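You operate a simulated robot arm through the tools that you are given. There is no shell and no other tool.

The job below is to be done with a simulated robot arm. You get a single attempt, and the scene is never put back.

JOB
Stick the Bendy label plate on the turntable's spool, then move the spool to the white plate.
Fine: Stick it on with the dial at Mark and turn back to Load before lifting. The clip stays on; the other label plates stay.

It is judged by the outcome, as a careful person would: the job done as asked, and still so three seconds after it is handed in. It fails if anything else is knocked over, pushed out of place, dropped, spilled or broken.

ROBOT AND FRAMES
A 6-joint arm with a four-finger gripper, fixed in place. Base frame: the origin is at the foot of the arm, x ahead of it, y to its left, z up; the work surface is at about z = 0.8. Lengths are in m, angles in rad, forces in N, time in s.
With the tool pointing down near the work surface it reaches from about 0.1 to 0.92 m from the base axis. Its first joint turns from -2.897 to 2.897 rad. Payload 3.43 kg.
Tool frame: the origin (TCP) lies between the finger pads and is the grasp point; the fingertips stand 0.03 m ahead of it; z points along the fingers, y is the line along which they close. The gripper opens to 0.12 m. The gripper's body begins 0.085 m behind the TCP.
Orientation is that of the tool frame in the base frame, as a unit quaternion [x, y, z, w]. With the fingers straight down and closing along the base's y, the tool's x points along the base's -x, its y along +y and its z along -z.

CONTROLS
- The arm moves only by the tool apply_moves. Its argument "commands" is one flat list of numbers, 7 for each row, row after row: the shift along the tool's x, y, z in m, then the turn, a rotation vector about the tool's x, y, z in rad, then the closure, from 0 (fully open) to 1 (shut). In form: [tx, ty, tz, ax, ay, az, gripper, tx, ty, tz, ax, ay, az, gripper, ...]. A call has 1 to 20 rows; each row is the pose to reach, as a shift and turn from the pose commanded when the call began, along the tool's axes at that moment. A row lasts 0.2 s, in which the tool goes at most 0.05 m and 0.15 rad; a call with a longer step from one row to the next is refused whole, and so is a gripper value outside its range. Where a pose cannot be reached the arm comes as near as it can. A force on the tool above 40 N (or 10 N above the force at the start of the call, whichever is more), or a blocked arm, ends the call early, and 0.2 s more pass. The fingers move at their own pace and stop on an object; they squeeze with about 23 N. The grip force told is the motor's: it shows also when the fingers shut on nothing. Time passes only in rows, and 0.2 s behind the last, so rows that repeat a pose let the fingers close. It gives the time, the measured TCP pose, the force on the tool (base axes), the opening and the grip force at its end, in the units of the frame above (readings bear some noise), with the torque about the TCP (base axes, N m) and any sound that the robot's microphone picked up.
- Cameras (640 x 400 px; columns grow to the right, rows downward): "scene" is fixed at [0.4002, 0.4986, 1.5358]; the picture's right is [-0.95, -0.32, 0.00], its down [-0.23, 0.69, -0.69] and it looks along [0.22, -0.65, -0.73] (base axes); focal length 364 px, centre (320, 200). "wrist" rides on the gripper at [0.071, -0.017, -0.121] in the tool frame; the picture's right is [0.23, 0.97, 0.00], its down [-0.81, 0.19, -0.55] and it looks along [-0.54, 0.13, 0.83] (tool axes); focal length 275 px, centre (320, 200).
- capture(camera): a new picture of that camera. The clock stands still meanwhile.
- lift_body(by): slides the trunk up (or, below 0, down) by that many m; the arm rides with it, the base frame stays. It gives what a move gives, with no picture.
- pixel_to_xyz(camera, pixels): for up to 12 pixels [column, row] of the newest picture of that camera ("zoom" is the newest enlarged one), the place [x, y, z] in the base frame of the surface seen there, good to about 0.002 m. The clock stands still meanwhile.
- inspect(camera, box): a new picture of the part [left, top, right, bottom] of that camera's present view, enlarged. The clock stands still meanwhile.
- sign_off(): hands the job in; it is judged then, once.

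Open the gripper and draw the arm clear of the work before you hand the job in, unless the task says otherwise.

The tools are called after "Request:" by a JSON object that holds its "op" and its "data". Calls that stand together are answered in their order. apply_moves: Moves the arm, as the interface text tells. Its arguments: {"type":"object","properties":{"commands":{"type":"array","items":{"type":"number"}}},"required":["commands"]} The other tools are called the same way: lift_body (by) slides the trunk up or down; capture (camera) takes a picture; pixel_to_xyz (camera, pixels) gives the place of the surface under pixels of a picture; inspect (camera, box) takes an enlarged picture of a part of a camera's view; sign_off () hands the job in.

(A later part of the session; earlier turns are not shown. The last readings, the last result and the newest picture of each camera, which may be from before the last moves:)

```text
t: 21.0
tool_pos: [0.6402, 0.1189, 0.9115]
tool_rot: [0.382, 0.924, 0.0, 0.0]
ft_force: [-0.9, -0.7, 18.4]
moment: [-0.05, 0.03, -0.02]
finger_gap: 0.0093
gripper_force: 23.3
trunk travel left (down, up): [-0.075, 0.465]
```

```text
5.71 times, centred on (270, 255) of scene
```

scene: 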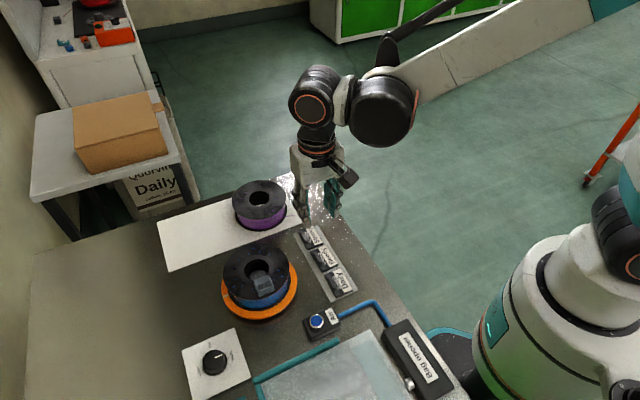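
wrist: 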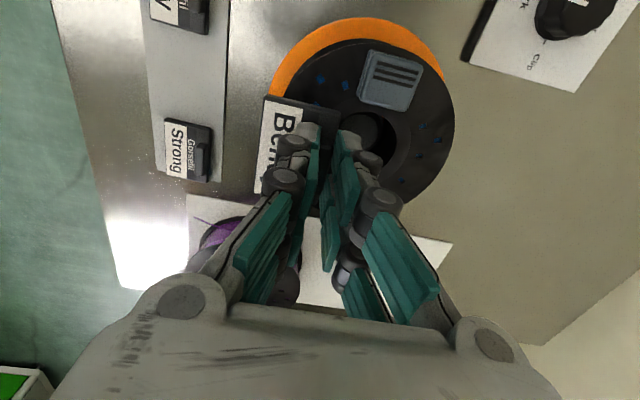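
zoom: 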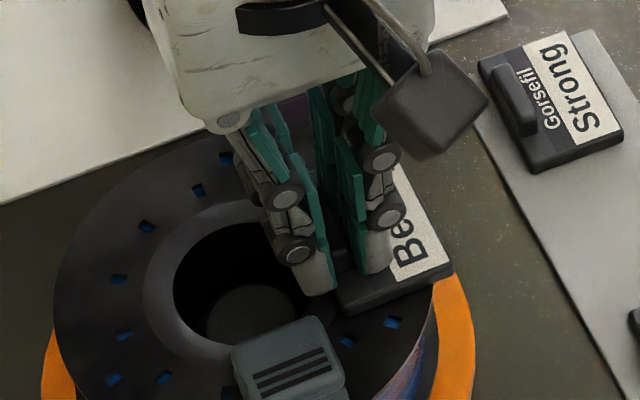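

Pressed with 18 N and flat. I ease the pressure, open the fingers a little and rise straight up.

Request:
{"op": "apply_moves", "data": {"commands": [0, 0, -0.002, 0, 0, 0, 1, 0, 0, -0.002, 0, 0, 0, 0.85, 0, 0, -0.002, 0, 0, 0, 0.78, 0, 0, -0.002, 0, 0, 0, 0.78, 0, 0, -0.02, 0, 0, 0, 0.78, 0, 0, -0.05, 0, 0, 0, 0.78, 0, 0, -0.09, 0, 0, 0, 0.78, 0, 0, -0.13, 0, 0, 0, 0.78]}}

Request:
{"op": "capture", "data": {"camera": "wrist"}}

Request:
{"op": "inspect", "data": {"camera": "scene", "box": [210, 200, 350, 330]}}

```text
t: 22.8
tool_pos: [0.6417, 0.1187, 1.0393]
tool_rot: [0.383, 0.924, 0.001, 0.0]
ft_force: [-0.3, 0.3, 0.8]
moment: [0.0, -0.01, -0.01]
finger_gap: 0.0265
gripper_force: 0.0
trunk travel left (down, up): [-0.075, 0.465]
```

```text
taken
```

wrist: 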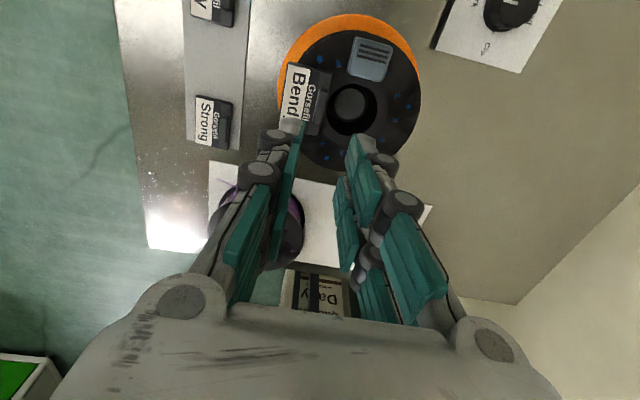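

```text
3.08 times, centred on (280, 265) of scene
```

zoom: 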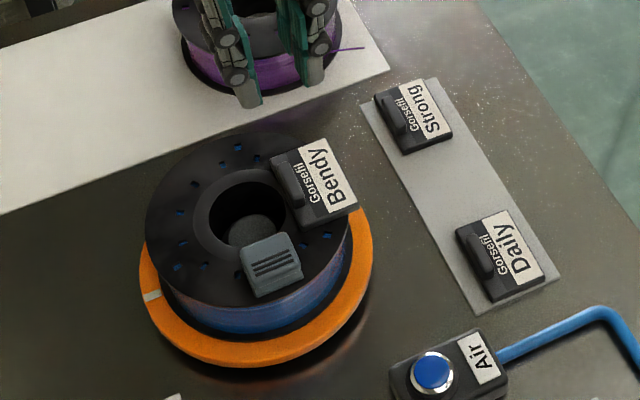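

The Bendy plate sits flat on the flange, clip untouched. Now back to the dial: moving over the knob at z 0.95 with the fingers closing along x.

Request:
{"op": "apply_moves", "data": {"commands": [0.0208, 0.0281, 0, 0, 0, 0.131, 0.6, 0.0415, 0.0561, 0, 0, 0, 0.262, 0.5, 0.0623, 0.0842, 0, 0, 0, 0.393, 0.5, 0.083, 0.1122, 0, 0, 0, 0.524, 0.5, 0.1038, 0.1403, 0, 0, 0, 0.654, 0.5, 0.1245, 0.1683, 0, 0, 0, 0.785, 0.5, 0.1245, 0.1683, 0.045, 0, 0, 0.785, 0.5, 0.1245, 0.1683, 0.089, 0, 0, 0.785, 0.5, 0.1245, 0.1683, 0.089, 0, 0, 0.785, 0.5]}}

Request:
{"op": "inspect", "data": {"camera": "wrist", "box": [220, 50, 420, 180]}}

```text
t: 24.8
tool_pos: [0.6707, 0.3261, 0.9512]
tool_rot: [0.707, 0.707, 0.0, 0.0]
ft_force: [0.1, 0.3, -0.1]
moment: [-0.02, 0.02, 0.01]
finger_gap: 0.06
gripper_force: 0.1
trunk travel left (down, up): [-0.075, 0.465]
```

```text
3.08 times, centred on (320, 115) of wrist
```

zoom: 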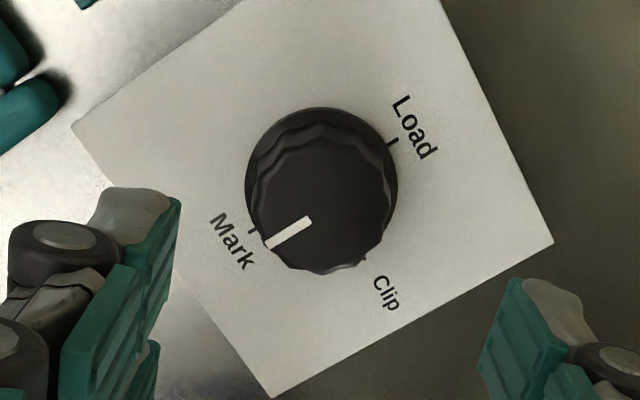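

Knob centred below, still at Mark. Descending to z≈0.851 and gripping gently.

Request:
{"op": "apply_moves", "data": {"commands": [0, 0, 0.035, 0, 0, 0, 0.5, 0, 0, 0.07, 0, 0, 0, 0.5, 0, 0, 0.1, 0, 0, 0, 0.5, 0, 0, 0.1, 0, 0, 0, 0.65, 0, 0, 0.1, 0, 0, 0, 0.7, 0, 0, 0.1, 0, 0, 0, 0.715, 0, 0, 0.1, 0, 0, 0, 0.715]}}

```text
t: 26.4
tool_pos: [0.6712, 0.3248, 0.8515]
tool_rot: [0.707, 0.707, 0.0, 0.0]
ft_force: [-7.6, -3.2, -5.4]
moment: [0.16, 0.19, 0.01]
finger_gap: 0.0371
gripper_force: 45.4
trunk travel left (down, up): [-0.075, 0.465]
```

Small forces; turning counter-clockwise 90° first (Mark → Clip).

Request:
{"op": "apply_moves", "data": {"commands": [0, 0, 0, 0, 0, -0.131, 0.72, 0, 0, 0, 0, 0, -0.262, 0.72, 0, 0, 0, 0, 0, -0.393, 0.72, 0, 0, 0, 0, 0, -0.524, 0.72, 0, 0, 0, 0, 0, -0.654, 0.72, 0, 0, 0, 0, 0, -0.785, 0.72, 0, 0, 0, 0, 0, -0.916, 0.72, 0, 0, 0, 0, 0, -1.047, 0.72, 0, 0, 0, 0, 0, -1.178, 0.72, 0, 0, 0, 0, 0, -1.309, 0.72, 0, 0, 0, 0, 0, -1.44, 0.72, 0, 0, 0, 0, 0, -1.571, 0.72]}}

```text
t: 29.0
tool_pos: [0.6725, 0.3243, 0.8527]
tool_rot: [-0.001, 1.0, 0.0, 0.0]
ft_force: [20.8, 5.3, 13.9]
moment: [0.16, -0.17, -0.05]
finger_gap: 0.0368
gripper_force: 45.3
trunk travel left (down, up): [-0.075, 0.465]
```

Now open, rise 4 cm and rotate back over the knob to regrip for the second half.

Request:
{"op": "apply_moves", "data": {"commands": [0, 0, 0, 0, 0, 0, 0.6, 0, 0, 0, 0, 0, 0, 0.5, 0, 0, -0.04, 0, 0, 0, 0.5, 0, 0, -0.08, 0, 0, 0, 0.5, 0, 0, -0.08, 0, 0, 0.131, 0.5, 0, 0, -0.08, 0, 0, 0.262, 0.5, 0, 0, -0.08, 0, 0, 0.393, 0.5, 0, 0, -0.08, 0, 0, 0.524, 0.5, 0, 0, -0.08, 0, 0, 0.654, 0.5, 0, 0, -0.08, 0, 0, 0.785, 0.5, 0, 0, -0.08, 0, 0, 0.916, 0.5, 0, 0, -0.08, 0, 0, 1.047, 0.5, 0, 0, -0.08, 0, 0, 1.178, 0.5, 0, 0, -0.08, 0, 0, 1.309, 0.5, 0, 0, -0.08, 0, 0, 1.44, 0.5, 0, 0, -0.08, 0, 0, 1.571, 0.5]}}

Request:
{"op": "capture", "data": {"camera": "wrist"}}

Request:
{"op": "inspect", "data": {"camera": "wrist", "box": [220, 50, 420, 180]}}

```text
t: 32.4
tool_pos: [0.6706, 0.3243, 0.9322]
tool_rot: [0.709, 0.706, 0.0, -0.001]
ft_force: [0.2, -0.1, 0.0]
moment: [-0.01, -0.01, 0.01]
finger_gap: 0.06
gripper_force: 0.1
trunk travel left (down, up): [-0.075, 0.465]
```

```text
taken
```

wrist: 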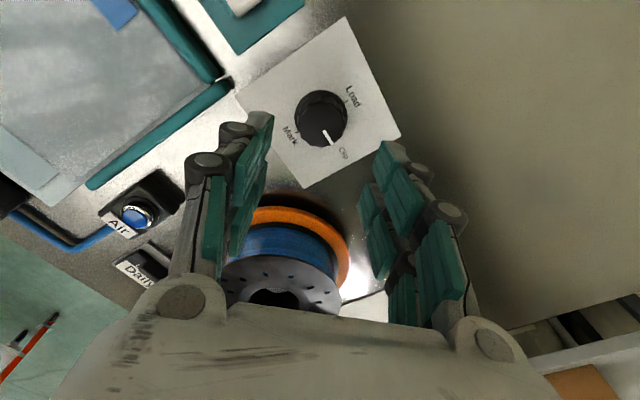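

```text
3.08 times, centred on (320, 115) of wrist
```

zoom: 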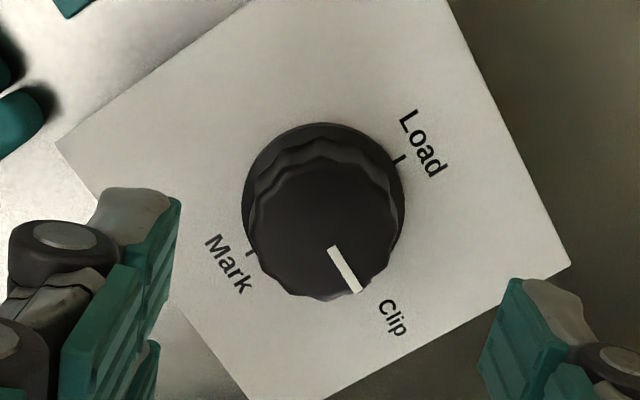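

The dial is at Clip now. Descending again to grip and turn the second 90° to Load.

Request:
{"op": "apply_moves", "data": {"commands": [0, 0, 0.04, 0, 0, 0, 0.5, 0, 0, 0.081, 0, 0, 0, 0.5, 0, 0, 0.081, 0, 0, 0, 0.65, 0, 0, 0.081, 0, 0, 0, 0.7, 0, 0, 0.081, 0, 0, 0, 0.715, 0, 0, 0.081, 0, 0, 0, 0.715]}}

Request:
{"op": "apply_moves", "data": {"commands": [0, 0, 0, 0, 0, -0.131, 0.72, 0, 0, 0, 0, 0, -0.262, 0.72, 0, 0, 0, 0, 0, -0.393, 0.72, 0, 0, 0, 0, 0, -0.524, 0.72, 0, 0, 0, 0, 0, -0.654, 0.72, 0, 0, 0, 0, 0, -0.785, 0.72, 0, 0, 0, 0, 0, -0.916, 0.72, 0, 0, 0, 0, 0, -1.047, 0.72, 0, 0, 0, 0, 0, -1.178, 0.72, 0, 0, 0, 0, 0, -1.309, 0.72, 0, 0, 0, 0, 0, -1.44, 0.72, 0, 0, 0, 0, 0, -1.571, 0.72]}}

```text
t: 33.8
tool_pos: [0.6714, 0.325, 0.852]
tool_rot: [0.707, 0.707, 0.0, 0.001]
ft_force: [2.4, -0.3, -4.0]
moment: [0.19, -0.19, 0.02]
finger_gap: 0.037
gripper_force: 45.2
trunk travel left (down, up): [-0.075, 0.465]
```

```text
t: 36.4
tool_pos: [0.6723, 0.324, 0.8522]
tool_rot: [-0.001, 1.0, 0.0, 0.0]
ft_force: [17.3, 6.6, 13.4]
moment: [-0.02, -0.86, -0.31]
finger_gap: 0.0364
gripper_force: 45.4
trunk travel left (down, up): [-0.075, 0.465]
```

The rotation completed. Releasing, rising, and checking the dial and the spool.

Request:
{"op": "apply_moves", "data": {"commands": [0, 0, 0, 0, 0, 0, 0.6, 0, 0, 0, 0, 0, 0, 0.5, 0, 0, -0.04, 0, 0, 0, 0.5, 0, 0, -0.08, 0, 0, 0, 0.5, 0, 0, -0.12, 0, 0, 0, 0.5, 0, 0, -0.16, 0, 0, 0, 0.5]}}

Request:
{"op": "capture", "data": {"camera": "wrist"}}

Request:
{"op": "inspect", "data": {"camera": "wrist", "box": [240, 50, 400, 150]}}

Request:
{"op": "capture", "data": {"camera": "scene"}}

```text
t: 37.8
tool_pos: [0.6685, 0.3224, 1.0133]
tool_rot: [0.001, 1.0, 0.0, 0.0]
ft_force: [-0.4, 0.0, -1.2]
moment: [-0.01, 0.03, -0.03]
finger_gap: 0.0601
gripper_force: 0.0
trunk travel left (down, up): [-0.075, 0.465]
```

```text
taken
```

wrist: 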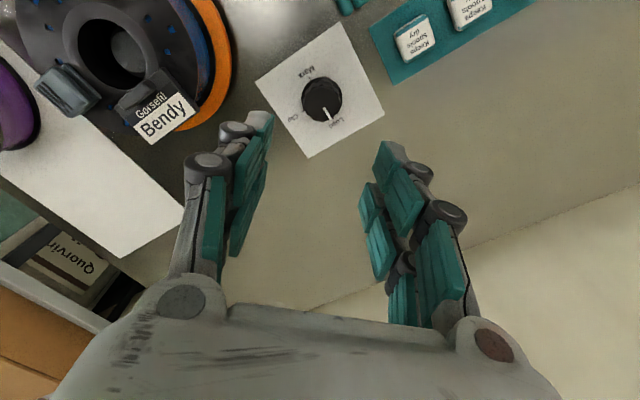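

```text
4.00 times, centred on (320, 100) of wrist
```

zoom: 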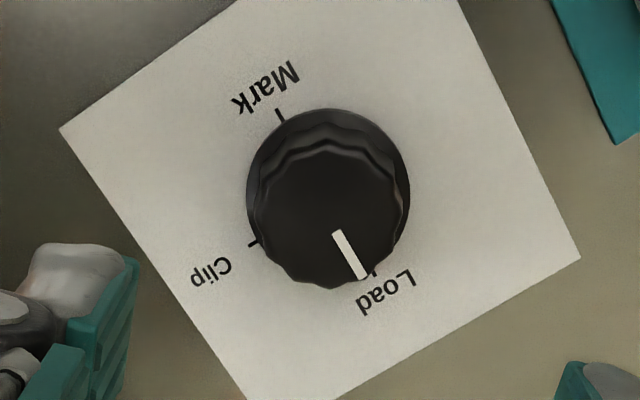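

```text
taken
```

scene: 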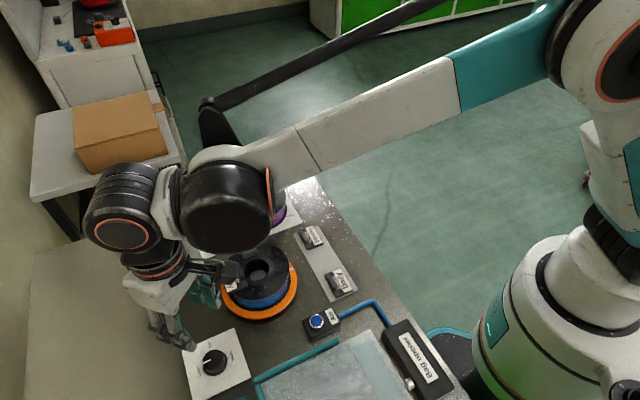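

The pointer is at Load. Now I need a lifting grasp; zooming in on the spool's bore and the finger shapes.

Request:
{"op": "inspect", "data": {"camera": "wrist", "box": [10, 0, 230, 150]}}

Request:
{"op": "pixel_to_xyz", "data": {"camera": "zoom", "pixels": [[315, 215], [290, 150], [350, 170], [260, 130], [400, 190], [100, 190], [250, 245], [370, 240], [440, 220], [300, 60], [200, 180], [420, 310]]}}

Request:
{"op": "inspect", "data": {"camera": "scene", "box": [120, 250, 230, 370]}}

```text
2.67 times, centred on (120, 75) of wrist
```

zoom: 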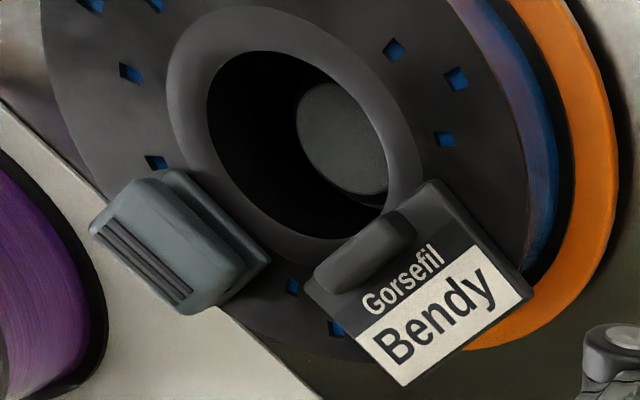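

```text
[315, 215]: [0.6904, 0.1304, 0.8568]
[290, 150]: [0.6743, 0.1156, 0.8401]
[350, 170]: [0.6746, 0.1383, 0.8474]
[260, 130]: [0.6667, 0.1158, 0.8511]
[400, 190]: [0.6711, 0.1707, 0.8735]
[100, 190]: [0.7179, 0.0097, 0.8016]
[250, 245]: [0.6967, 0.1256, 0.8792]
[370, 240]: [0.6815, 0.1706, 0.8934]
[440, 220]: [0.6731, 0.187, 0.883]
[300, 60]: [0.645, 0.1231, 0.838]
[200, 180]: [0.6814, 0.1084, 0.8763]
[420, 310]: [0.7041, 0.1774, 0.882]
```

```text
3.33 times, centred on (175, 310) of scene
```

zoom: 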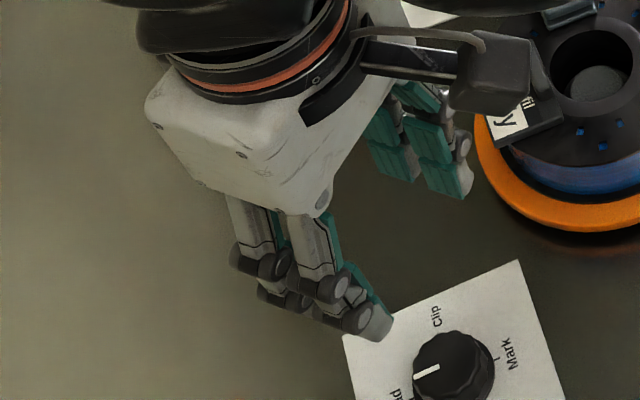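

The bore (r≈0.026) is clear down to the hub at z≈0.847; label is at 45° and clip at -45°. Spool is too wide for the jaws outside, so I'll put nearly-closed fingers in the bore (closing line ~95°, clear of tab and clip) and spread them. Moving above the bore centre (0.664, 0.140).

Request:
{"op": "apply_moves", "data": {"commands": [0.0012, -0.037, 0, 0, 0, -0.017, 0.6, 0.0025, -0.074, 0, 0, 0, -0.035, 0.75, 0.0037, -0.111, 0, 0, 0, -0.052, 0.88, 0.005, -0.148, 0, 0, 0, -0.07, 0.88, 0.0062, -0.185, 0, 0, 0, -0.087, 0.88, 0.0062, -0.185, 0, 0, 0, -0.087, 0.88]}}

Request:
{"op": "capture", "data": {"camera": "wrist"}}

Request:
{"op": "inspect", "data": {"camera": "wrist", "box": [220, 40, 420, 190]}}

Request:
{"op": "capture", "data": {"camera": "scene"}}

```text
t: 39.2
tool_pos: [0.6616, 0.1402, 1.0106]
tool_rot: [-0.044, 0.999, 0.001, 0.0]
ft_force: [-0.6, -0.2, 0.1]
moment: [0.05, -0.02, -0.02]
finger_gap: 0.0144
gripper_force: 0.0
trunk travel left (down, up): [-0.075, 0.465]
```

```text
taken
```

wrist: 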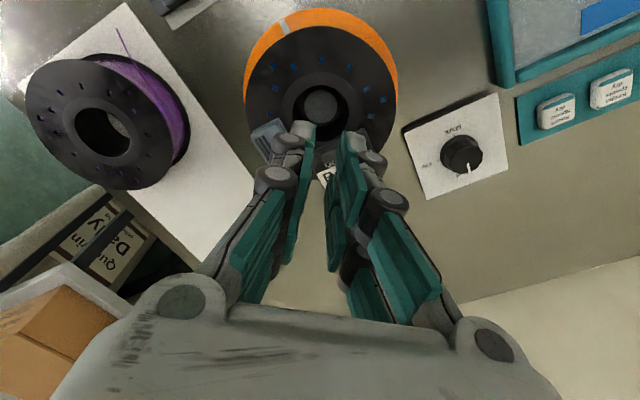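

```text
2.67 times, centred on (320, 115) of wrist
```

zoom: 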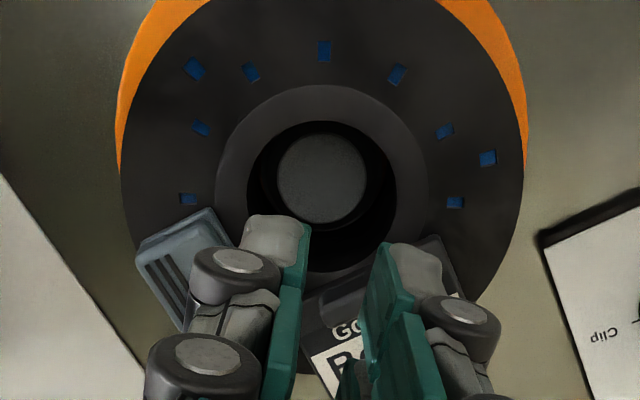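

```text
taken
```

scene: 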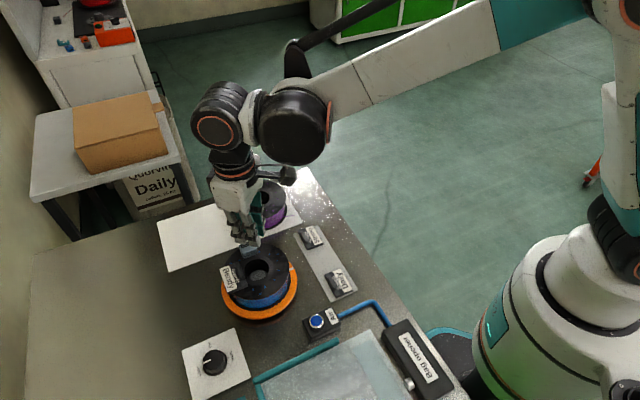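

The bore centre projects at zoom (322,195) against the expected tool axis (320,193): well centred. Descending to fingertips about 1 cm inside the bore, watching force.

Request:
{"op": "apply_moves", "data": {"commands": [0, 0, 0.04, 0, 0, 0, 0.9, 0, 0, 0.08, 0, 0, 0, 0.9, 0, 0, 0.1, 0, 0, 0, 0.9, 0, 0, 0.108, 0, 0, 0, 0.9, 0, 0, 0.114, 0, 0, 0, 0.9, 0, 0, 0.118, 0, 0, 0, 0.9]}}

Request:
{"op": "inspect", "data": {"camera": "wrist", "box": [220, 80, 420, 230]}}

Request:
{"op": "inspect", "data": {"camera": "scene", "box": [210, 220, 310, 310]}}

```text
t: 40.5
tool_pos: [0.6636, 0.1385, 0.9006]
tool_rot: [-0.043, 0.999, 0.001, 0.002]
ft_force: [-2.0, 0.0, 30.7]
moment: [0.0, 0.18, -0.04]
finger_gap: 0.0115
gripper_force: 0.0
trunk travel left (down, up): [-0.075, 0.465]
stopped in row 6: the force on the tool passed its limit at 53 N (the readings are from after the stop); the commanded pose is now the measured one
```

```text
2.67 times, centred on (320, 155) of wrist
```

zoom: 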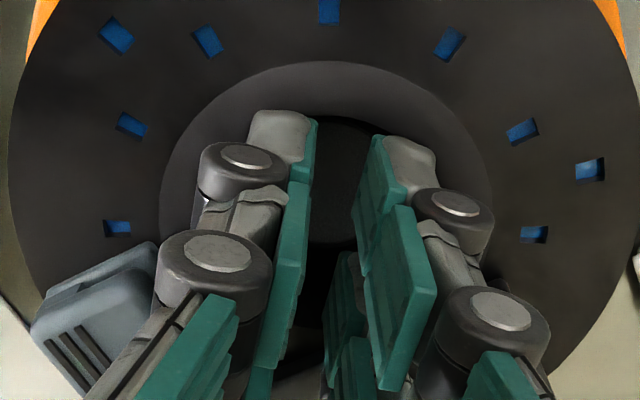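

```text
4.44 times, centred on (260, 265) of scene
```

zoom: 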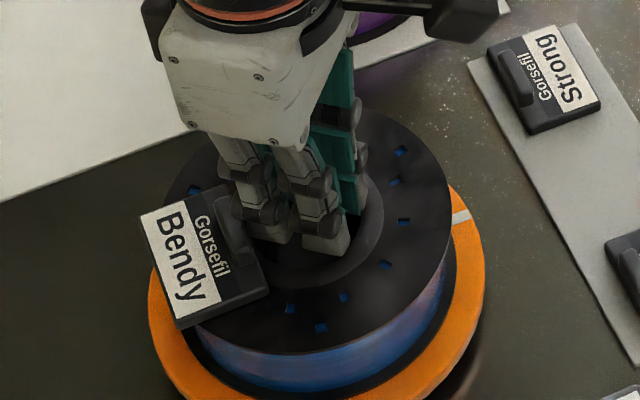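

Contact at fingertip height z≈0.871: the fingers landed on the lip, so they're wider than the bore allows. Backing up a little and measuring the actual fingertip outline.

Request:
{"op": "apply_moves", "data": {"commands": [0, 0, -0.015, 0, 0, 0, 0.9, 0, 0, -0.03, 0, 0, 0, 0.9, 0, 0, -0.03, 0, 0, 0, 0.9]}}

Request:
{"op": "capture", "data": {"camera": "scene"}}

Request:
{"op": "inspect", "data": {"camera": "scene", "box": [215, 210, 305, 280]}}

Request:
{"op": "pixel_to_xyz", "data": {"camera": "zoom", "pixels": [[230, 225], [260, 240], [290, 255], [310, 235], [340, 250], [380, 190], [400, 200], [250, 200], [320, 180], [355, 120], [390, 120], [300, 100]]}}

```text
t: 41.3
tool_pos: [0.6649, 0.1397, 0.9288]
tool_rot: [-0.044, 0.999, 0.0, 0.001]
ft_force: [-0.2, 0.1, -1.2]
moment: [0.0, -0.01, 0.01]
finger_gap: 0.012
gripper_force: 0.1
trunk travel left (down, up): [-0.075, 0.465]
```

```text
taken
```

scene: 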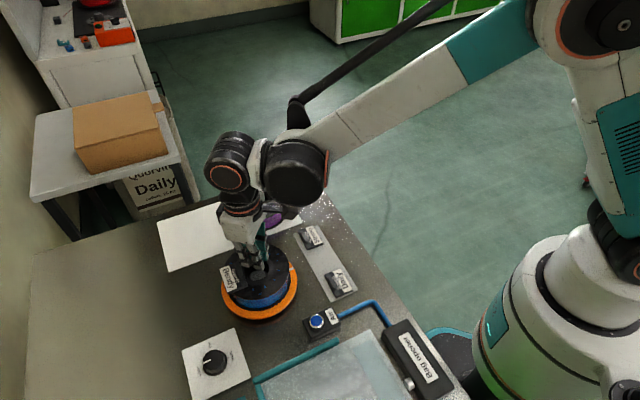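

```text
5.71 times, centred on (260, 245) of scene
```

zoom: 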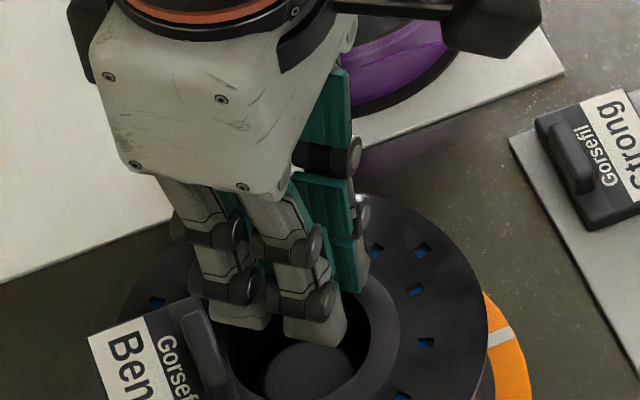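

```text
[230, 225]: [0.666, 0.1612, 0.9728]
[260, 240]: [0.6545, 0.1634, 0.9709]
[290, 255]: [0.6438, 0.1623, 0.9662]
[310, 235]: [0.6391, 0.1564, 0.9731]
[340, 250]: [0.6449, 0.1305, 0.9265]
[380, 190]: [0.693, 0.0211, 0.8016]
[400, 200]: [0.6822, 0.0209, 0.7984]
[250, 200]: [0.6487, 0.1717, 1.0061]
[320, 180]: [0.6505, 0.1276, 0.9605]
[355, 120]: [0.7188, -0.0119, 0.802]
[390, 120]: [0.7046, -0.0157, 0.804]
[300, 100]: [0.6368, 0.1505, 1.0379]
```

Each finger is a pair of columns side by side in x; measuring tip edges.

Request:
{"op": "pixel_to_xyz", "data": {"camera": "zoom", "pixels": [[212, 312], [260, 325], [288, 335], [335, 345], [345, 325], [365, 285], [375, 265], [335, 280], [240, 285], [310, 300], [205, 290], [330, 300]]}}

Request:
{"op": "inspect", "data": {"camera": "wrist", "box": [200, 60, 440, 240]}}

```text
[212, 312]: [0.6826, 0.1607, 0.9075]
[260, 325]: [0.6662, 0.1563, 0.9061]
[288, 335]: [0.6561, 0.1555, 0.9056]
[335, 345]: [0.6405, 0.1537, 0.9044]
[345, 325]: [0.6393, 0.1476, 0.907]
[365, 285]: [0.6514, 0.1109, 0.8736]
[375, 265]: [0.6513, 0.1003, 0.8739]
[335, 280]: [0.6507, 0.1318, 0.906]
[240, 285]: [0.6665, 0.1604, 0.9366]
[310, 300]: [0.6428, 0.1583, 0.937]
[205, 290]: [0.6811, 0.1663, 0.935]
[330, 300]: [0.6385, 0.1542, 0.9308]
```

```text
2.22 times, centred on (320, 150) of wrist
```

zoom: 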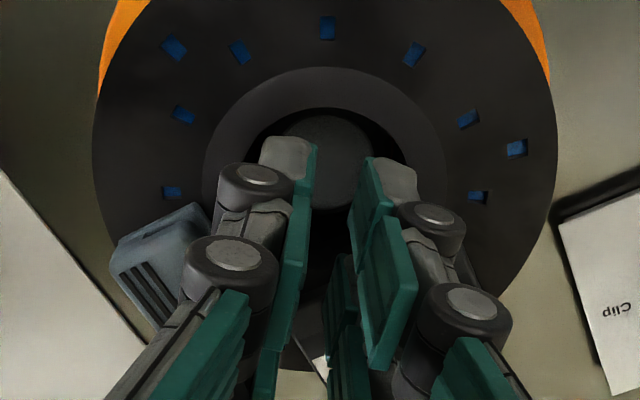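

The real finger is ~44 mm wide (two columns), so spreading in the bore won't work. A wall pinch fits: one finger in the bore (chord), the other outside the rim, on the 225° side opposite the label and away from the clip. I rise, turn so the jaws close along 45°, and move over (0.635, 0.111).

Request:
{"op": "apply_moves", "data": {"commands": [0, 0, -0.04, 0, 0, 0, 0.8, 0, 0, -0.08, 0, 0, 0, 0.7, 0.0053, -0.0043, -0.09, 0, 0, 0.1454, 0.6, 0.0105, -0.0085, -0.09, 0, 0, 0.2909, 0.5, 0.0158, -0.0128, -0.09, 0, 0, 0.4363, 0.45, 0.0211, -0.0171, -0.09, 0, 0, 0.5818, 0.45, 0.0263, -0.0213, -0.09, 0, 0, 0.7272, 0.45, 0.0316, -0.0256, -0.09, 0, 0, 0.8727, 0.45, 0.0316, -0.0256, -0.09, 0, 0, 0.8727, 0.45]}}

Request:
{"op": "capture", "data": {"camera": "wrist"}}

Request:
{"op": "inspect", "data": {"camera": "wrist", "box": [220, 30, 420, 160]}}

Request:
{"op": "capture", "data": {"camera": "scene"}}

```text
t: 43.3
tool_pos: [0.6356, 0.1111, 1.0202]
tool_rot: [0.382, 0.924, 0.001, 0.002]
ft_force: [0.3, -0.3, 0.6]
moment: [-0.02, -0.01, 0.01]
finger_gap: 0.066
gripper_force: 0.1
trunk travel left (down, up): [-0.075, 0.465]
```

```text
taken
```

wrist: 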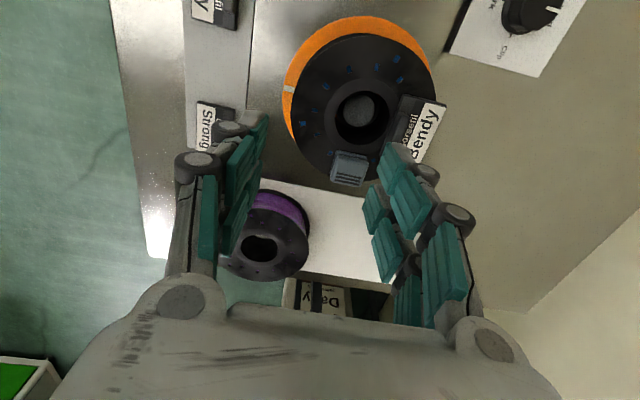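

```text
3.08 times, centred on (320, 95) of wrist
```

zoom: 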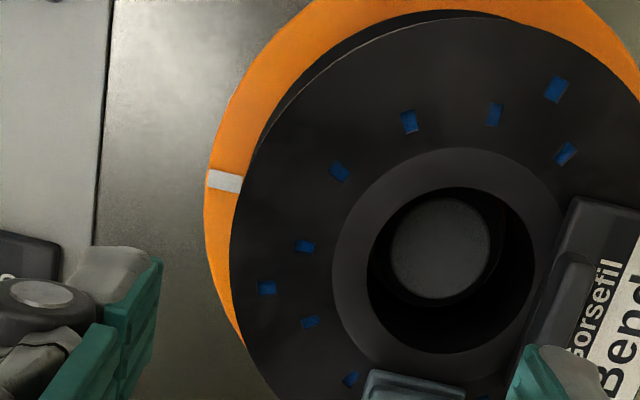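

```text
taken
```

scene: 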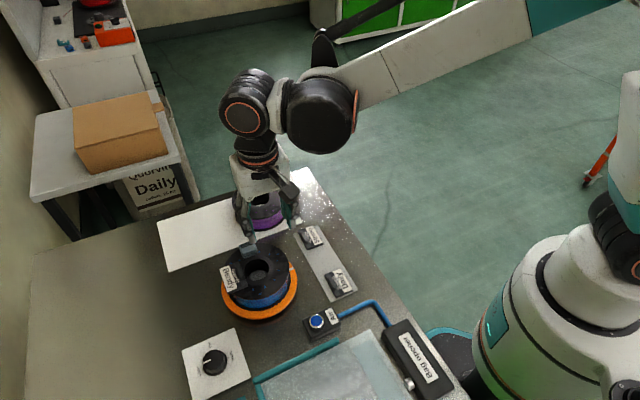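

Bore centre is at tool (0.001, +0.043): the in-bore finger pad will be at r≈0.010 and the outer one at r≈0.076, both clear. Descending in stages.

Request:
{"op": "apply_moves", "data": {"commands": [0.001, 0, 0.04, 0, 0, 0, 0.45, 0.001, 0, 0.08, 0, 0, 0, 0.45, 0.001, 0, 0.108, 0, 0, 0, 0.45, 0.001, 0, 0.108, 0, 0, 0, 0.45]}}

Request:
{"op": "inspect", "data": {"camera": "wrist", "box": [200, 40, 440, 240]}}

Request:
{"op": "inspect", "data": {"camera": "scene", "box": [215, 210, 305, 280]}}

```text
t: 44.3
tool_pos: [0.6344, 0.1117, 0.9097]
tool_rot: [0.382, 0.924, 0.001, 0.001]
ft_force: [0.2, 0.0, 0.1]
moment: [0.01, -0.01, -0.01]
finger_gap: 0.066
gripper_force: 0.0
trunk travel left (down, up): [-0.075, 0.465]
```

```text
2.00 times, centred on (320, 140) of wrist
```

zoom: 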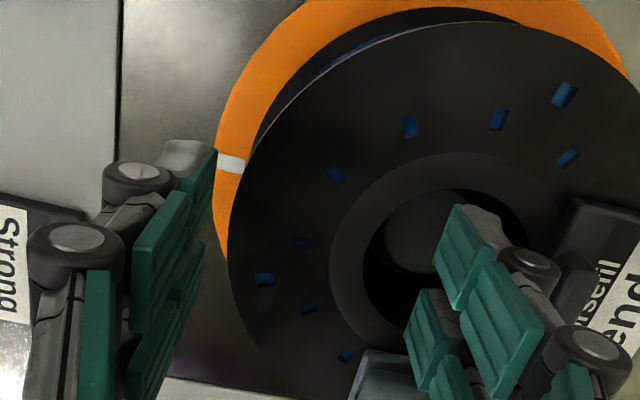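

```text
5.71 times, centred on (260, 245) of scene
```

zoom: 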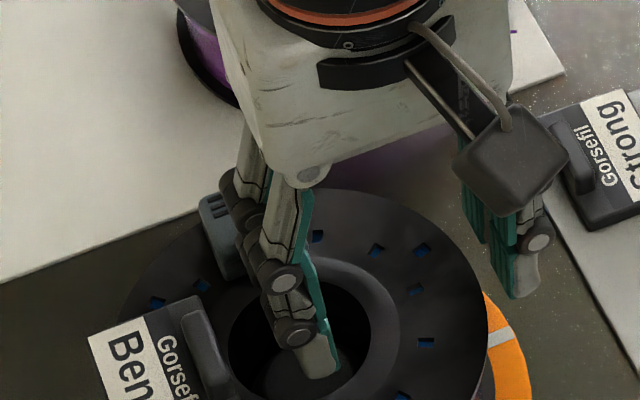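

Both fingers look well placed: one over the bore, one outside the rim. Lowering 25 mm in small steps.

Request:
{"op": "apply_moves", "data": {"commands": [0, 0, 0.005, 0, 0, 0, 0.45, 0, 0, 0.01, 0, 0, 0, 0.45, 0, 0, 0.014, 0, 0, 0, 0.45, 0, 0, 0.018, 0, 0, 0, 0.45, 0, 0, 0.022, 0, 0, 0, 0.45, 0, 0, 0.025, 0, 0, 0, 0.45]}}

Request:
{"op": "inspect", "data": {"camera": "wrist", "box": [200, 40, 440, 240]}}

Request:
{"op": "inspect", "data": {"camera": "scene", "box": [215, 210, 305, 280]}}

```text
t: 45.7
tool_pos: [0.6343, 0.1131, 0.8838]
tool_rot: [0.383, 0.924, 0.001, 0.001]
ft_force: [1.0, -0.6, 0.3]
moment: [-0.03, -0.03, -0.03]
finger_gap: 0.0661
gripper_force: 0.1
trunk travel left (down, up): [-0.075, 0.465]
```

```text
2.00 times, centred on (320, 140) of wrist
```

zoom: 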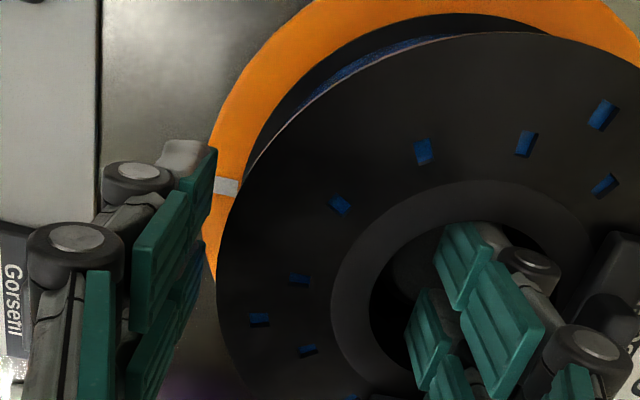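

```text
5.71 times, centred on (260, 245) of scene
```

zoom: 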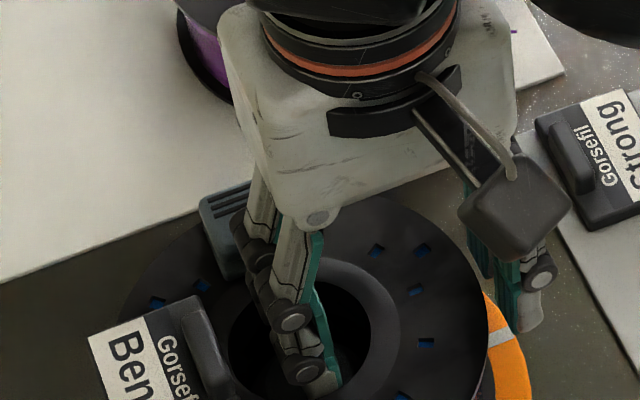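

Inserted with no contact force, fingertips at z≈0.854. Closing gradually on the spool wall and reading the side force.

Request:
{"op": "apply_moves", "data": {"commands": [0, 0, 0, 0, 0, 0, 0.5, 0, 0, 0, 0, 0, 0, 0.53, 0, 0, 0, 0, 0, 0, 0.55, 0, 0, 0, 0, 0, 0, 0.57]}}

```text
t: 46.7
tool_pos: [0.6359, 0.1133, 0.8856]
tool_rot: [0.383, 0.924, -0.001, 0.001]
ft_force: [12.4, 2.3, 4.2]
moment: [0.21, -0.41, -0.37]
finger_gap: 0.0578
gripper_force: 5.5
trunk travel left (down, up): [-0.075, 0.465]
```

Gap 0.058 with the force pointing +45°: the bore finger touches first. Shifting 2 mm toward +y of the tool and 1 mm back in x while closing further.

Request:
{"op": "apply_moves", "data": {"commands": [-0.0005, 0.001, 0, 0, 0, 0, 0.56, -0.001, 0.002, 0, 0, 0, 0, 0.57, -0.001, 0.002, 0, 0, 0, 0, 0.6, -0.001, 0.002, 0, 0, 0, 0, 0.6]}}

Request:
{"op": "inspect", "data": {"camera": "wrist", "box": [200, 40, 440, 240]}}

```text
t: 47.7
tool_pos: [0.6358, 0.1143, 0.885]
tool_rot: [0.383, 0.924, 0.0, 0.001]
ft_force: [1.9, 5.2, 2.4]
moment: [0.33, 0.1, 0.06]
finger_gap: 0.0549
gripper_force: 23.3
trunk travel left (down, up): [-0.075, 0.465]
```

```text
2.00 times, centred on (320, 140) of wrist
```

zoom: 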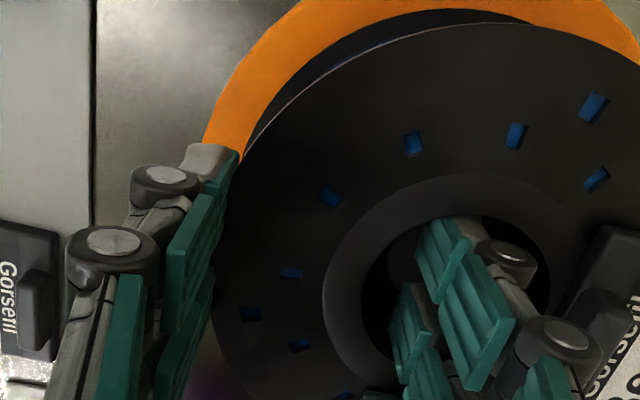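

Grip settled: gap 0.0549, 23 N, side force small. Test lift of 6 mm with firm closure.

Request:
{"op": "apply_moves", "data": {"commands": [0, 0, 0, 0, 0, 0, 0.7, 0, 0, -0.001, 0, 0, 0, 0.7, 0, 0, -0.003, 0, 0, 0, 0.7, 0, 0, -0.006, 0, 0, 0, 0.7, 0, 0, -0.006, 0, 0, 0, 0.7]}}

Request:
{"op": "inspect", "data": {"camera": "scene", "box": [205, 215, 315, 330]}}

Request:
{"op": "inspect", "data": {"camera": "wrist", "box": [200, 40, 440, 240]}}

```text
t: 48.9
tool_pos: [0.6373, 0.1131, 0.8906]
tool_rot: [0.383, 0.924, 0.0, 0.001]
ft_force: [0.0, 0.4, -4.0]
moment: [-0.12, 0.11, -0.01]
finger_gap: 0.0548
gripper_force: 23.2
trunk travel left (down, up): [-0.075, 0.465]
```

```text
3.48 times, centred on (260, 272) of scene
```

zoom: 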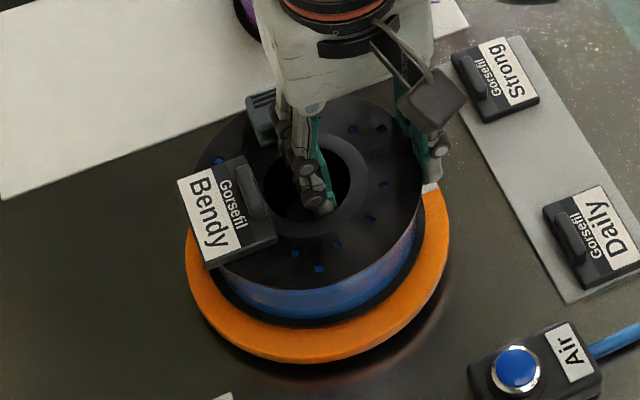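

```text
2.00 times, centred on (320, 140) of wrist
```

zoom: 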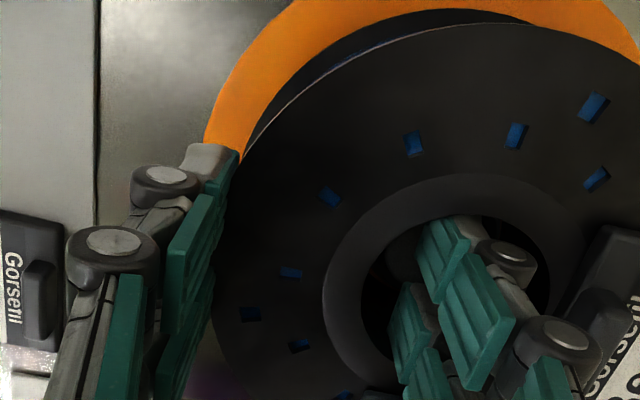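

Force -4 N with matching moment: the spool's weight is carried, and the spool moved with the fingers, level. Lifting on to +7 cm to clear the hub.

Request:
{"op": "apply_moves", "data": {"commands": [0, 0, -0.008, 0, 0, 0, 0.7, 0, 0, -0.018, 0, 0, 0, 0.7, 0, 0, -0.03, 0, 0, 0, 0.7, 0, 0, -0.043, 0, 0, 0, 0.7, 0, 0, -0.056, 0, 0, 0, 0.7, 0, 0, -0.068, 0, 0, 0, 0.7, 0, 0, -0.068, 0, 0, 0, 0.7]}}

Request:
{"op": "capture", "data": {"camera": "scene"}}

Request:
{"op": "capture", "data": {"camera": "wrist"}}

Request:
{"op": "inspect", "data": {"camera": "scene", "box": [150, 180, 320, 330]}}

```text
t: 50.5
tool_pos: [0.6362, 0.1115, 0.9578]
tool_rot: [0.382, 0.924, 0.001, 0.002]
ft_force: [-0.1, 0.3, -4.3]
moment: [-0.13, 0.11, -0.01]
finger_gap: 0.0548
gripper_force: 22.9
trunk travel left (down, up): [-0.075, 0.465]
```

```text
taken
```

scene: 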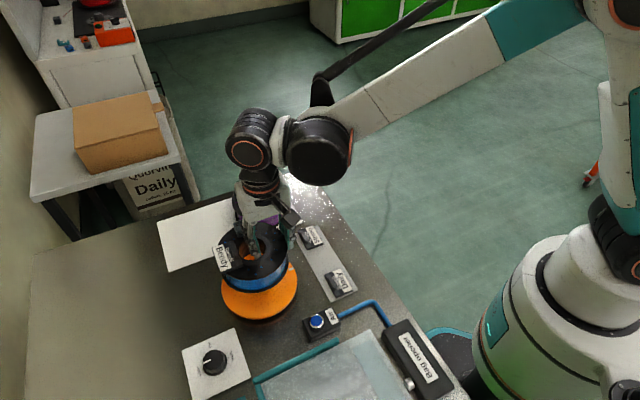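

```text
taken
```

wrist: 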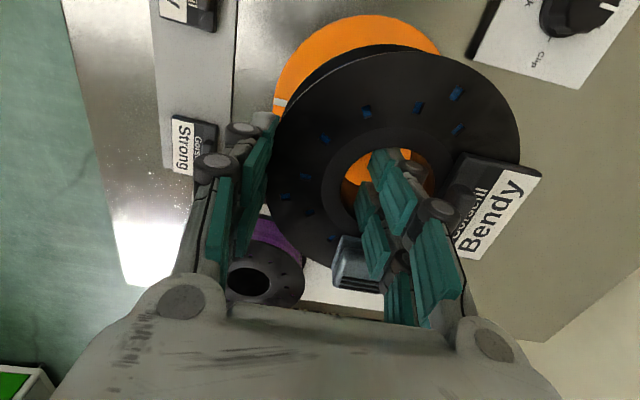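

```text
2.67 times, centred on (235, 255) of scene
```

zoom: 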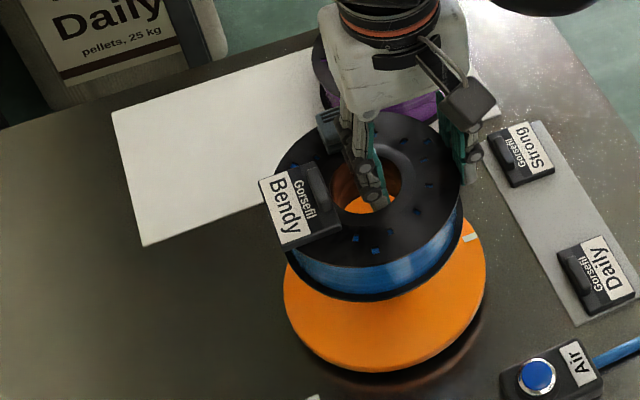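

The spool is clear of the hub and level. Measuring the white plate's corners and the purple spool for placement.

Request:
{"op": "pixel_to_xyz", "data": {"camera": "zoom", "pixels": [[114, 114], [146, 243], [497, 116], [260, 205], [280, 65], [200, 160], [478, 78], [320, 60], [410, 118], [440, 100]]}}

Request:
{"op": "pixel_to_xyz", "data": {"camera": "wrist", "pixels": [[250, 282], [275, 262], [228, 275], [260, 302], [295, 275], [262, 245], [325, 285], [350, 300]]}}

```text
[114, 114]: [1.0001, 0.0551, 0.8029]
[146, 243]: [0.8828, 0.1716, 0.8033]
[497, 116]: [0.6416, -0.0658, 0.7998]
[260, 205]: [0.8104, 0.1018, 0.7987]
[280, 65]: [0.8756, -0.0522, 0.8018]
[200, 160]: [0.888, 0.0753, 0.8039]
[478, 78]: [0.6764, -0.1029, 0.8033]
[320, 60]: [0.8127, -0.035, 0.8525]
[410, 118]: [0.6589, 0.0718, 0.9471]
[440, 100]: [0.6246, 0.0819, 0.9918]
```

```text
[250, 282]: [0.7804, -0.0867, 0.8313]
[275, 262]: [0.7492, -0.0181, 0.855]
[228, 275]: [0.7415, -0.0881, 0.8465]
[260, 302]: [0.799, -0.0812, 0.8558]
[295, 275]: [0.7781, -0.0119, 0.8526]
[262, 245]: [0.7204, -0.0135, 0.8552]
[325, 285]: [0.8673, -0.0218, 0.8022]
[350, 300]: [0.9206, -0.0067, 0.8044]
```

White plate corners give a 0.34 x 0.165 m plate at 45°, top z 0.803; purple spool is at about (0.756, -0.068). I'll set the spool at (0.880, 0.054), turning 45° so the outer finger stays away from the purple spool; moving level at this height.

Request:
{"op": "apply_moves", "data": {"commands": [-0.0093, 0.0051, 0, 0, 0, 0.039, 0.7, -0.0278, 0.0152, 0, 0, 0, 0.118, 0.7, -0.0463, 0.0254, 0, 0, 0, 0.196, 0.7, -0.0648, 0.0355, 0, 0, 0, 0.275, 0.7, -0.0833, 0.0457, 0, 0, 0, 0.353, 0.7, -0.1018, 0.0558, 0, 0, 0, 0.432, 0.7, -0.1203, 0.066, 0, 0, 0, 0.51, 0.7, -0.1388, 0.0761, 0, 0, 0, 0.589, 0.7, -0.1573, 0.0863, 0, 0, 0, 0.667, 0.7, -0.1758, 0.0964, 0, 0, 0, 0.746, 0.7, -0.185, 0.1015, 0, 0, 0, 0.785, 0.7, -0.185, 0.1015, 0, 0, 0, 0.785, 0.7]}}

Request:
{"op": "capture", "data": {"camera": "scene"}}

Request:
{"op": "capture", "data": {"camera": "wrist"}}

Request:
{"op": "inspect", "data": {"camera": "scene", "box": [140, 150, 310, 290]}}

```text
t: 53.1
tool_pos: [0.84, 0.0542, 0.9584]
tool_rot: [0.708, 0.706, 0.0, 0.001]
ft_force: [0.1, -0.3, -4.1]
moment: [-0.03, 0.19, 0.0]
finger_gap: 0.0548
gripper_force: 23.1
trunk travel left (down, up): [-0.075, 0.465]
```

```text
taken
```

scene: 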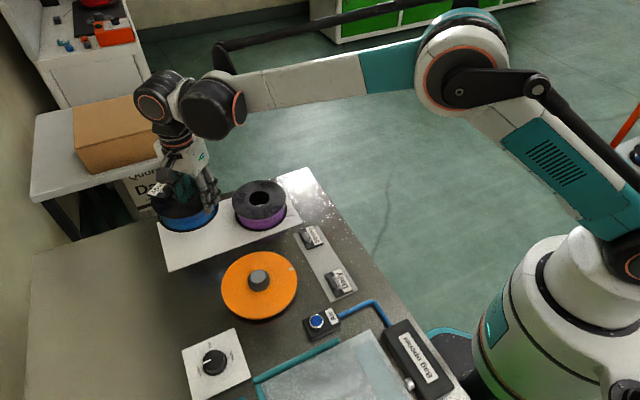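

```text
taken
```

wrist: 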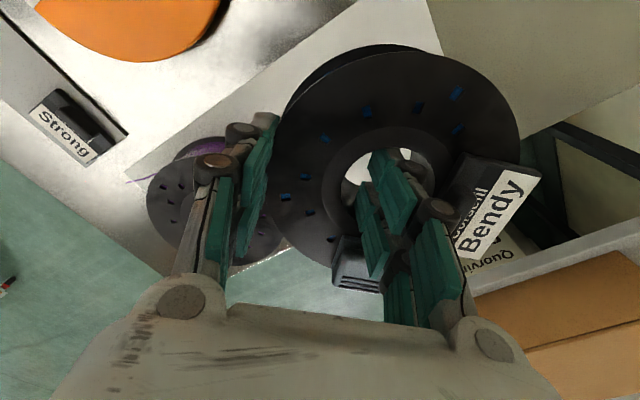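

```text
2.86 times, centred on (225, 220) of scene
```

zoom: 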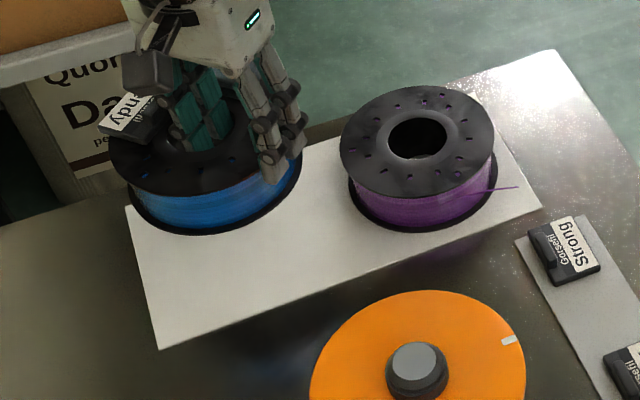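

The spool hangs over the free end. Verifying plate edges and spool rim positions before lowering.

Request:
{"op": "pixel_to_xyz", "data": {"camera": "zoom", "pixels": [[131, 210], [161, 346], [539, 205], [200, 225], [290, 200], [135, 195], [420, 140], [345, 150], [494, 140], [420, 197]]}}

Request:
{"op": "pixel_to_xyz", "data": {"camera": "wrist", "pixels": [[520, 140], [400, 55], [285, 120], [340, 265], [470, 75], [300, 215], [440, 20], [560, 130], [500, 150], [455, 170]]}}

```text
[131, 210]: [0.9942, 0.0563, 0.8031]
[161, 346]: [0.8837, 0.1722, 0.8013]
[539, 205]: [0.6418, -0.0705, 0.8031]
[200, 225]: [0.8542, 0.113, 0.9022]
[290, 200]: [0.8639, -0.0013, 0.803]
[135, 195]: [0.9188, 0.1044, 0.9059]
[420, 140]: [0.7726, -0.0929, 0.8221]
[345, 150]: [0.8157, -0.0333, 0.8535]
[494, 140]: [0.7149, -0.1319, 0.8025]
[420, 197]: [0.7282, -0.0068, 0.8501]
```

```text
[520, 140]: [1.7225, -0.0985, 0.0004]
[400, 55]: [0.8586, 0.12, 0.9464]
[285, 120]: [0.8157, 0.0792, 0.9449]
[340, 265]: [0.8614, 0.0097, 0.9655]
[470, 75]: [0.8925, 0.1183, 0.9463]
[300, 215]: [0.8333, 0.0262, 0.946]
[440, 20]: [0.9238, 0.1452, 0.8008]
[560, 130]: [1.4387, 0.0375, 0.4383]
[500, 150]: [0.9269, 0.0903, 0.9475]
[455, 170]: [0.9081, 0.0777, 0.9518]
```

Spool centre ≈ (0.880, 0.053), bottom at z≈0.894, margins fine. Lowering 8.4 cm, then slower.

Request:
{"op": "apply_moves", "data": {"commands": [0, 0, 0.015, 0, 0, 0, 0.7, 0, 0, 0.035, 0, 0, 0, 0.7, 0, 0, 0.055, 0, 0, 0, 0.7, 0, 0, 0.07, 0, 0, 0, 0.7, 0, 0, 0.08, 0, 0, 0, 0.7, 0, 0, 0.085, 0, 0, 0, 0.7, 0, 0, 0.085, 0, 0, 0, 0.7]}}

Request:
{"op": "inspect", "data": {"camera": "scene", "box": [140, 170, 310, 290]}}

```text
t: 54.7
tool_pos: [0.8393, 0.0549, 0.8734]
tool_rot: [0.707, 0.707, 0.0, 0.001]
ft_force: [0.1, 0.6, -3.4]
moment: [0.02, 0.16, 0.02]
finger_gap: 0.0548
gripper_force: 22.9
trunk travel left (down, up): [-0.075, 0.465]
```

```text
3.33 times, centred on (225, 230) of scene
```

zoom: 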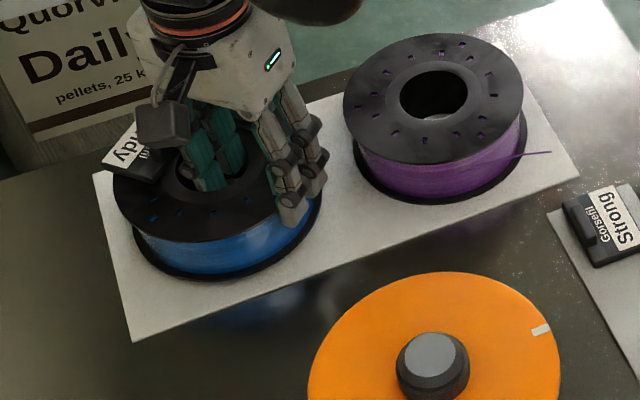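

Still carrying full weight at z 0.873, nicely over the plate. Continuing down in 1–1.5 mm steps.

Request:
{"op": "apply_moves", "data": {"commands": [0, 0, 0.0015, 0, 0, 0, 0.7, 0, 0, 0.003, 0, 0, 0, 0.7, 0, 0, 0.0045, 0, 0, 0, 0.7, 0, 0, 0.0045, 0, 0, 0, 0.7]}}

```text
t: 55.7
tool_pos: [0.8395, 0.0537, 0.871]
tool_rot: [0.708, 0.707, 0.001, 0.0]
ft_force: [-0.1, -0.1, -5.1]
moment: [0.04, 0.16, -0.01]
finger_gap: 0.0548
gripper_force: 22.8
trunk travel left (down, up): [-0.075, 0.465]
```

Request:
{"op": "apply_moves", "data": {"commands": [0, 0, 0.001, 0, 0, 0, 0.7, 0, 0, 0.002, 0, 0, 0, 0.7, 0, 0, 0.003, 0, 0, 0, 0.7, 0, 0, 0.003, 0, 0, 0, 0.7]}}

```text
t: 56.7
tool_pos: [0.8382, 0.0536, 0.8666]
tool_rot: [0.708, 0.707, 0.0, 0.001]
ft_force: [-0.1, -0.1, -3.9]
moment: [-0.02, 0.16, 0.0]
finger_gap: 0.0546
gripper_force: 22.9
trunk travel left (down, up): [-0.075, 0.465]
```

The weight is still fully on the gripper at z≈0.867; stepping 2 mm further.

Request:
{"op": "apply_moves", "data": {"commands": [0, 0, 0.001, 0, 0, 0, 0.7, 0, 0, 0.002, 0, 0, 0, 0.7, 0, 0, 0.002, 0, 0, 0, 0.7]}}

Request:
{"op": "inspect", "data": {"camera": "scene", "box": [160, 190, 250, 260]}}

```text
t: 57.5
tool_pos: [0.8383, 0.0534, 0.8666]
tool_rot: [0.707, 0.707, 0.001, 0.001]
ft_force: [7.2, 0.6, 15.9]
moment: [0.55, 0.17, -0.15]
finger_gap: 0.0547
gripper_force: 23.2
trunk travel left (down, up): [-0.075, 0.465]
```

```text
5.71 times, centred on (205, 225) of scene
```

zoom: 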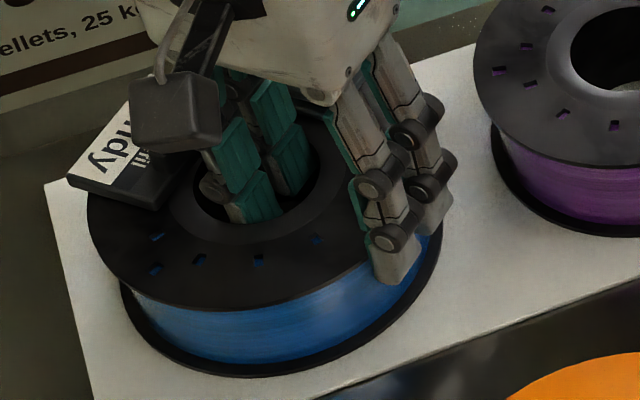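

The spool rests on the plate (16 N contact). Easing 1 mm, then opening to the insertion width and rising straight up slowly.

Request:
{"op": "apply_moves", "data": {"commands": [0, 0, -0.001, 0, 0, 0, 0.7, 0, 0, -0.001, 0, 0, 0, 0.53, 0, 0, -0.001, 0, 0, 0, 0.47, 0, 0, -0.001, 0, 0, 0, 0.46, 0, 0, -0.001, 0, 0, 0, 0.46]}}

Request:
{"op": "inspect", "data": {"camera": "wrist", "box": [200, 40, 440, 240]}}

```text
t: 58.7
tool_pos: [0.8384, 0.0542, 0.8669]
tool_rot: [0.707, 0.707, 0.0, 0.001]
ft_force: [-0.4, 0.6, -0.6]
moment: [0.04, 0.01, -0.02]
finger_gap: 0.0648
gripper_force: 0.0
trunk travel left (down, up): [-0.075, 0.465]
```

```text
2.00 times, centred on (320, 140) of wrist
```

zoom: 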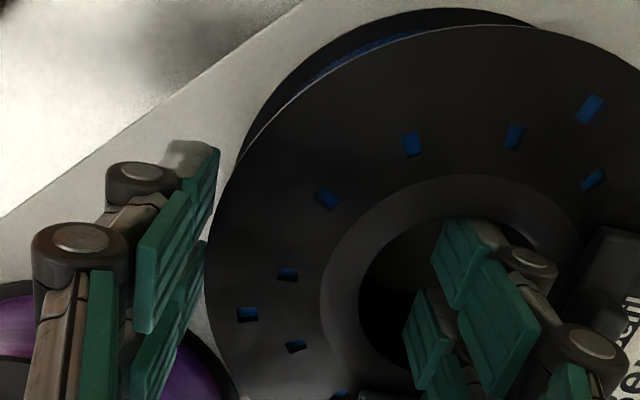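

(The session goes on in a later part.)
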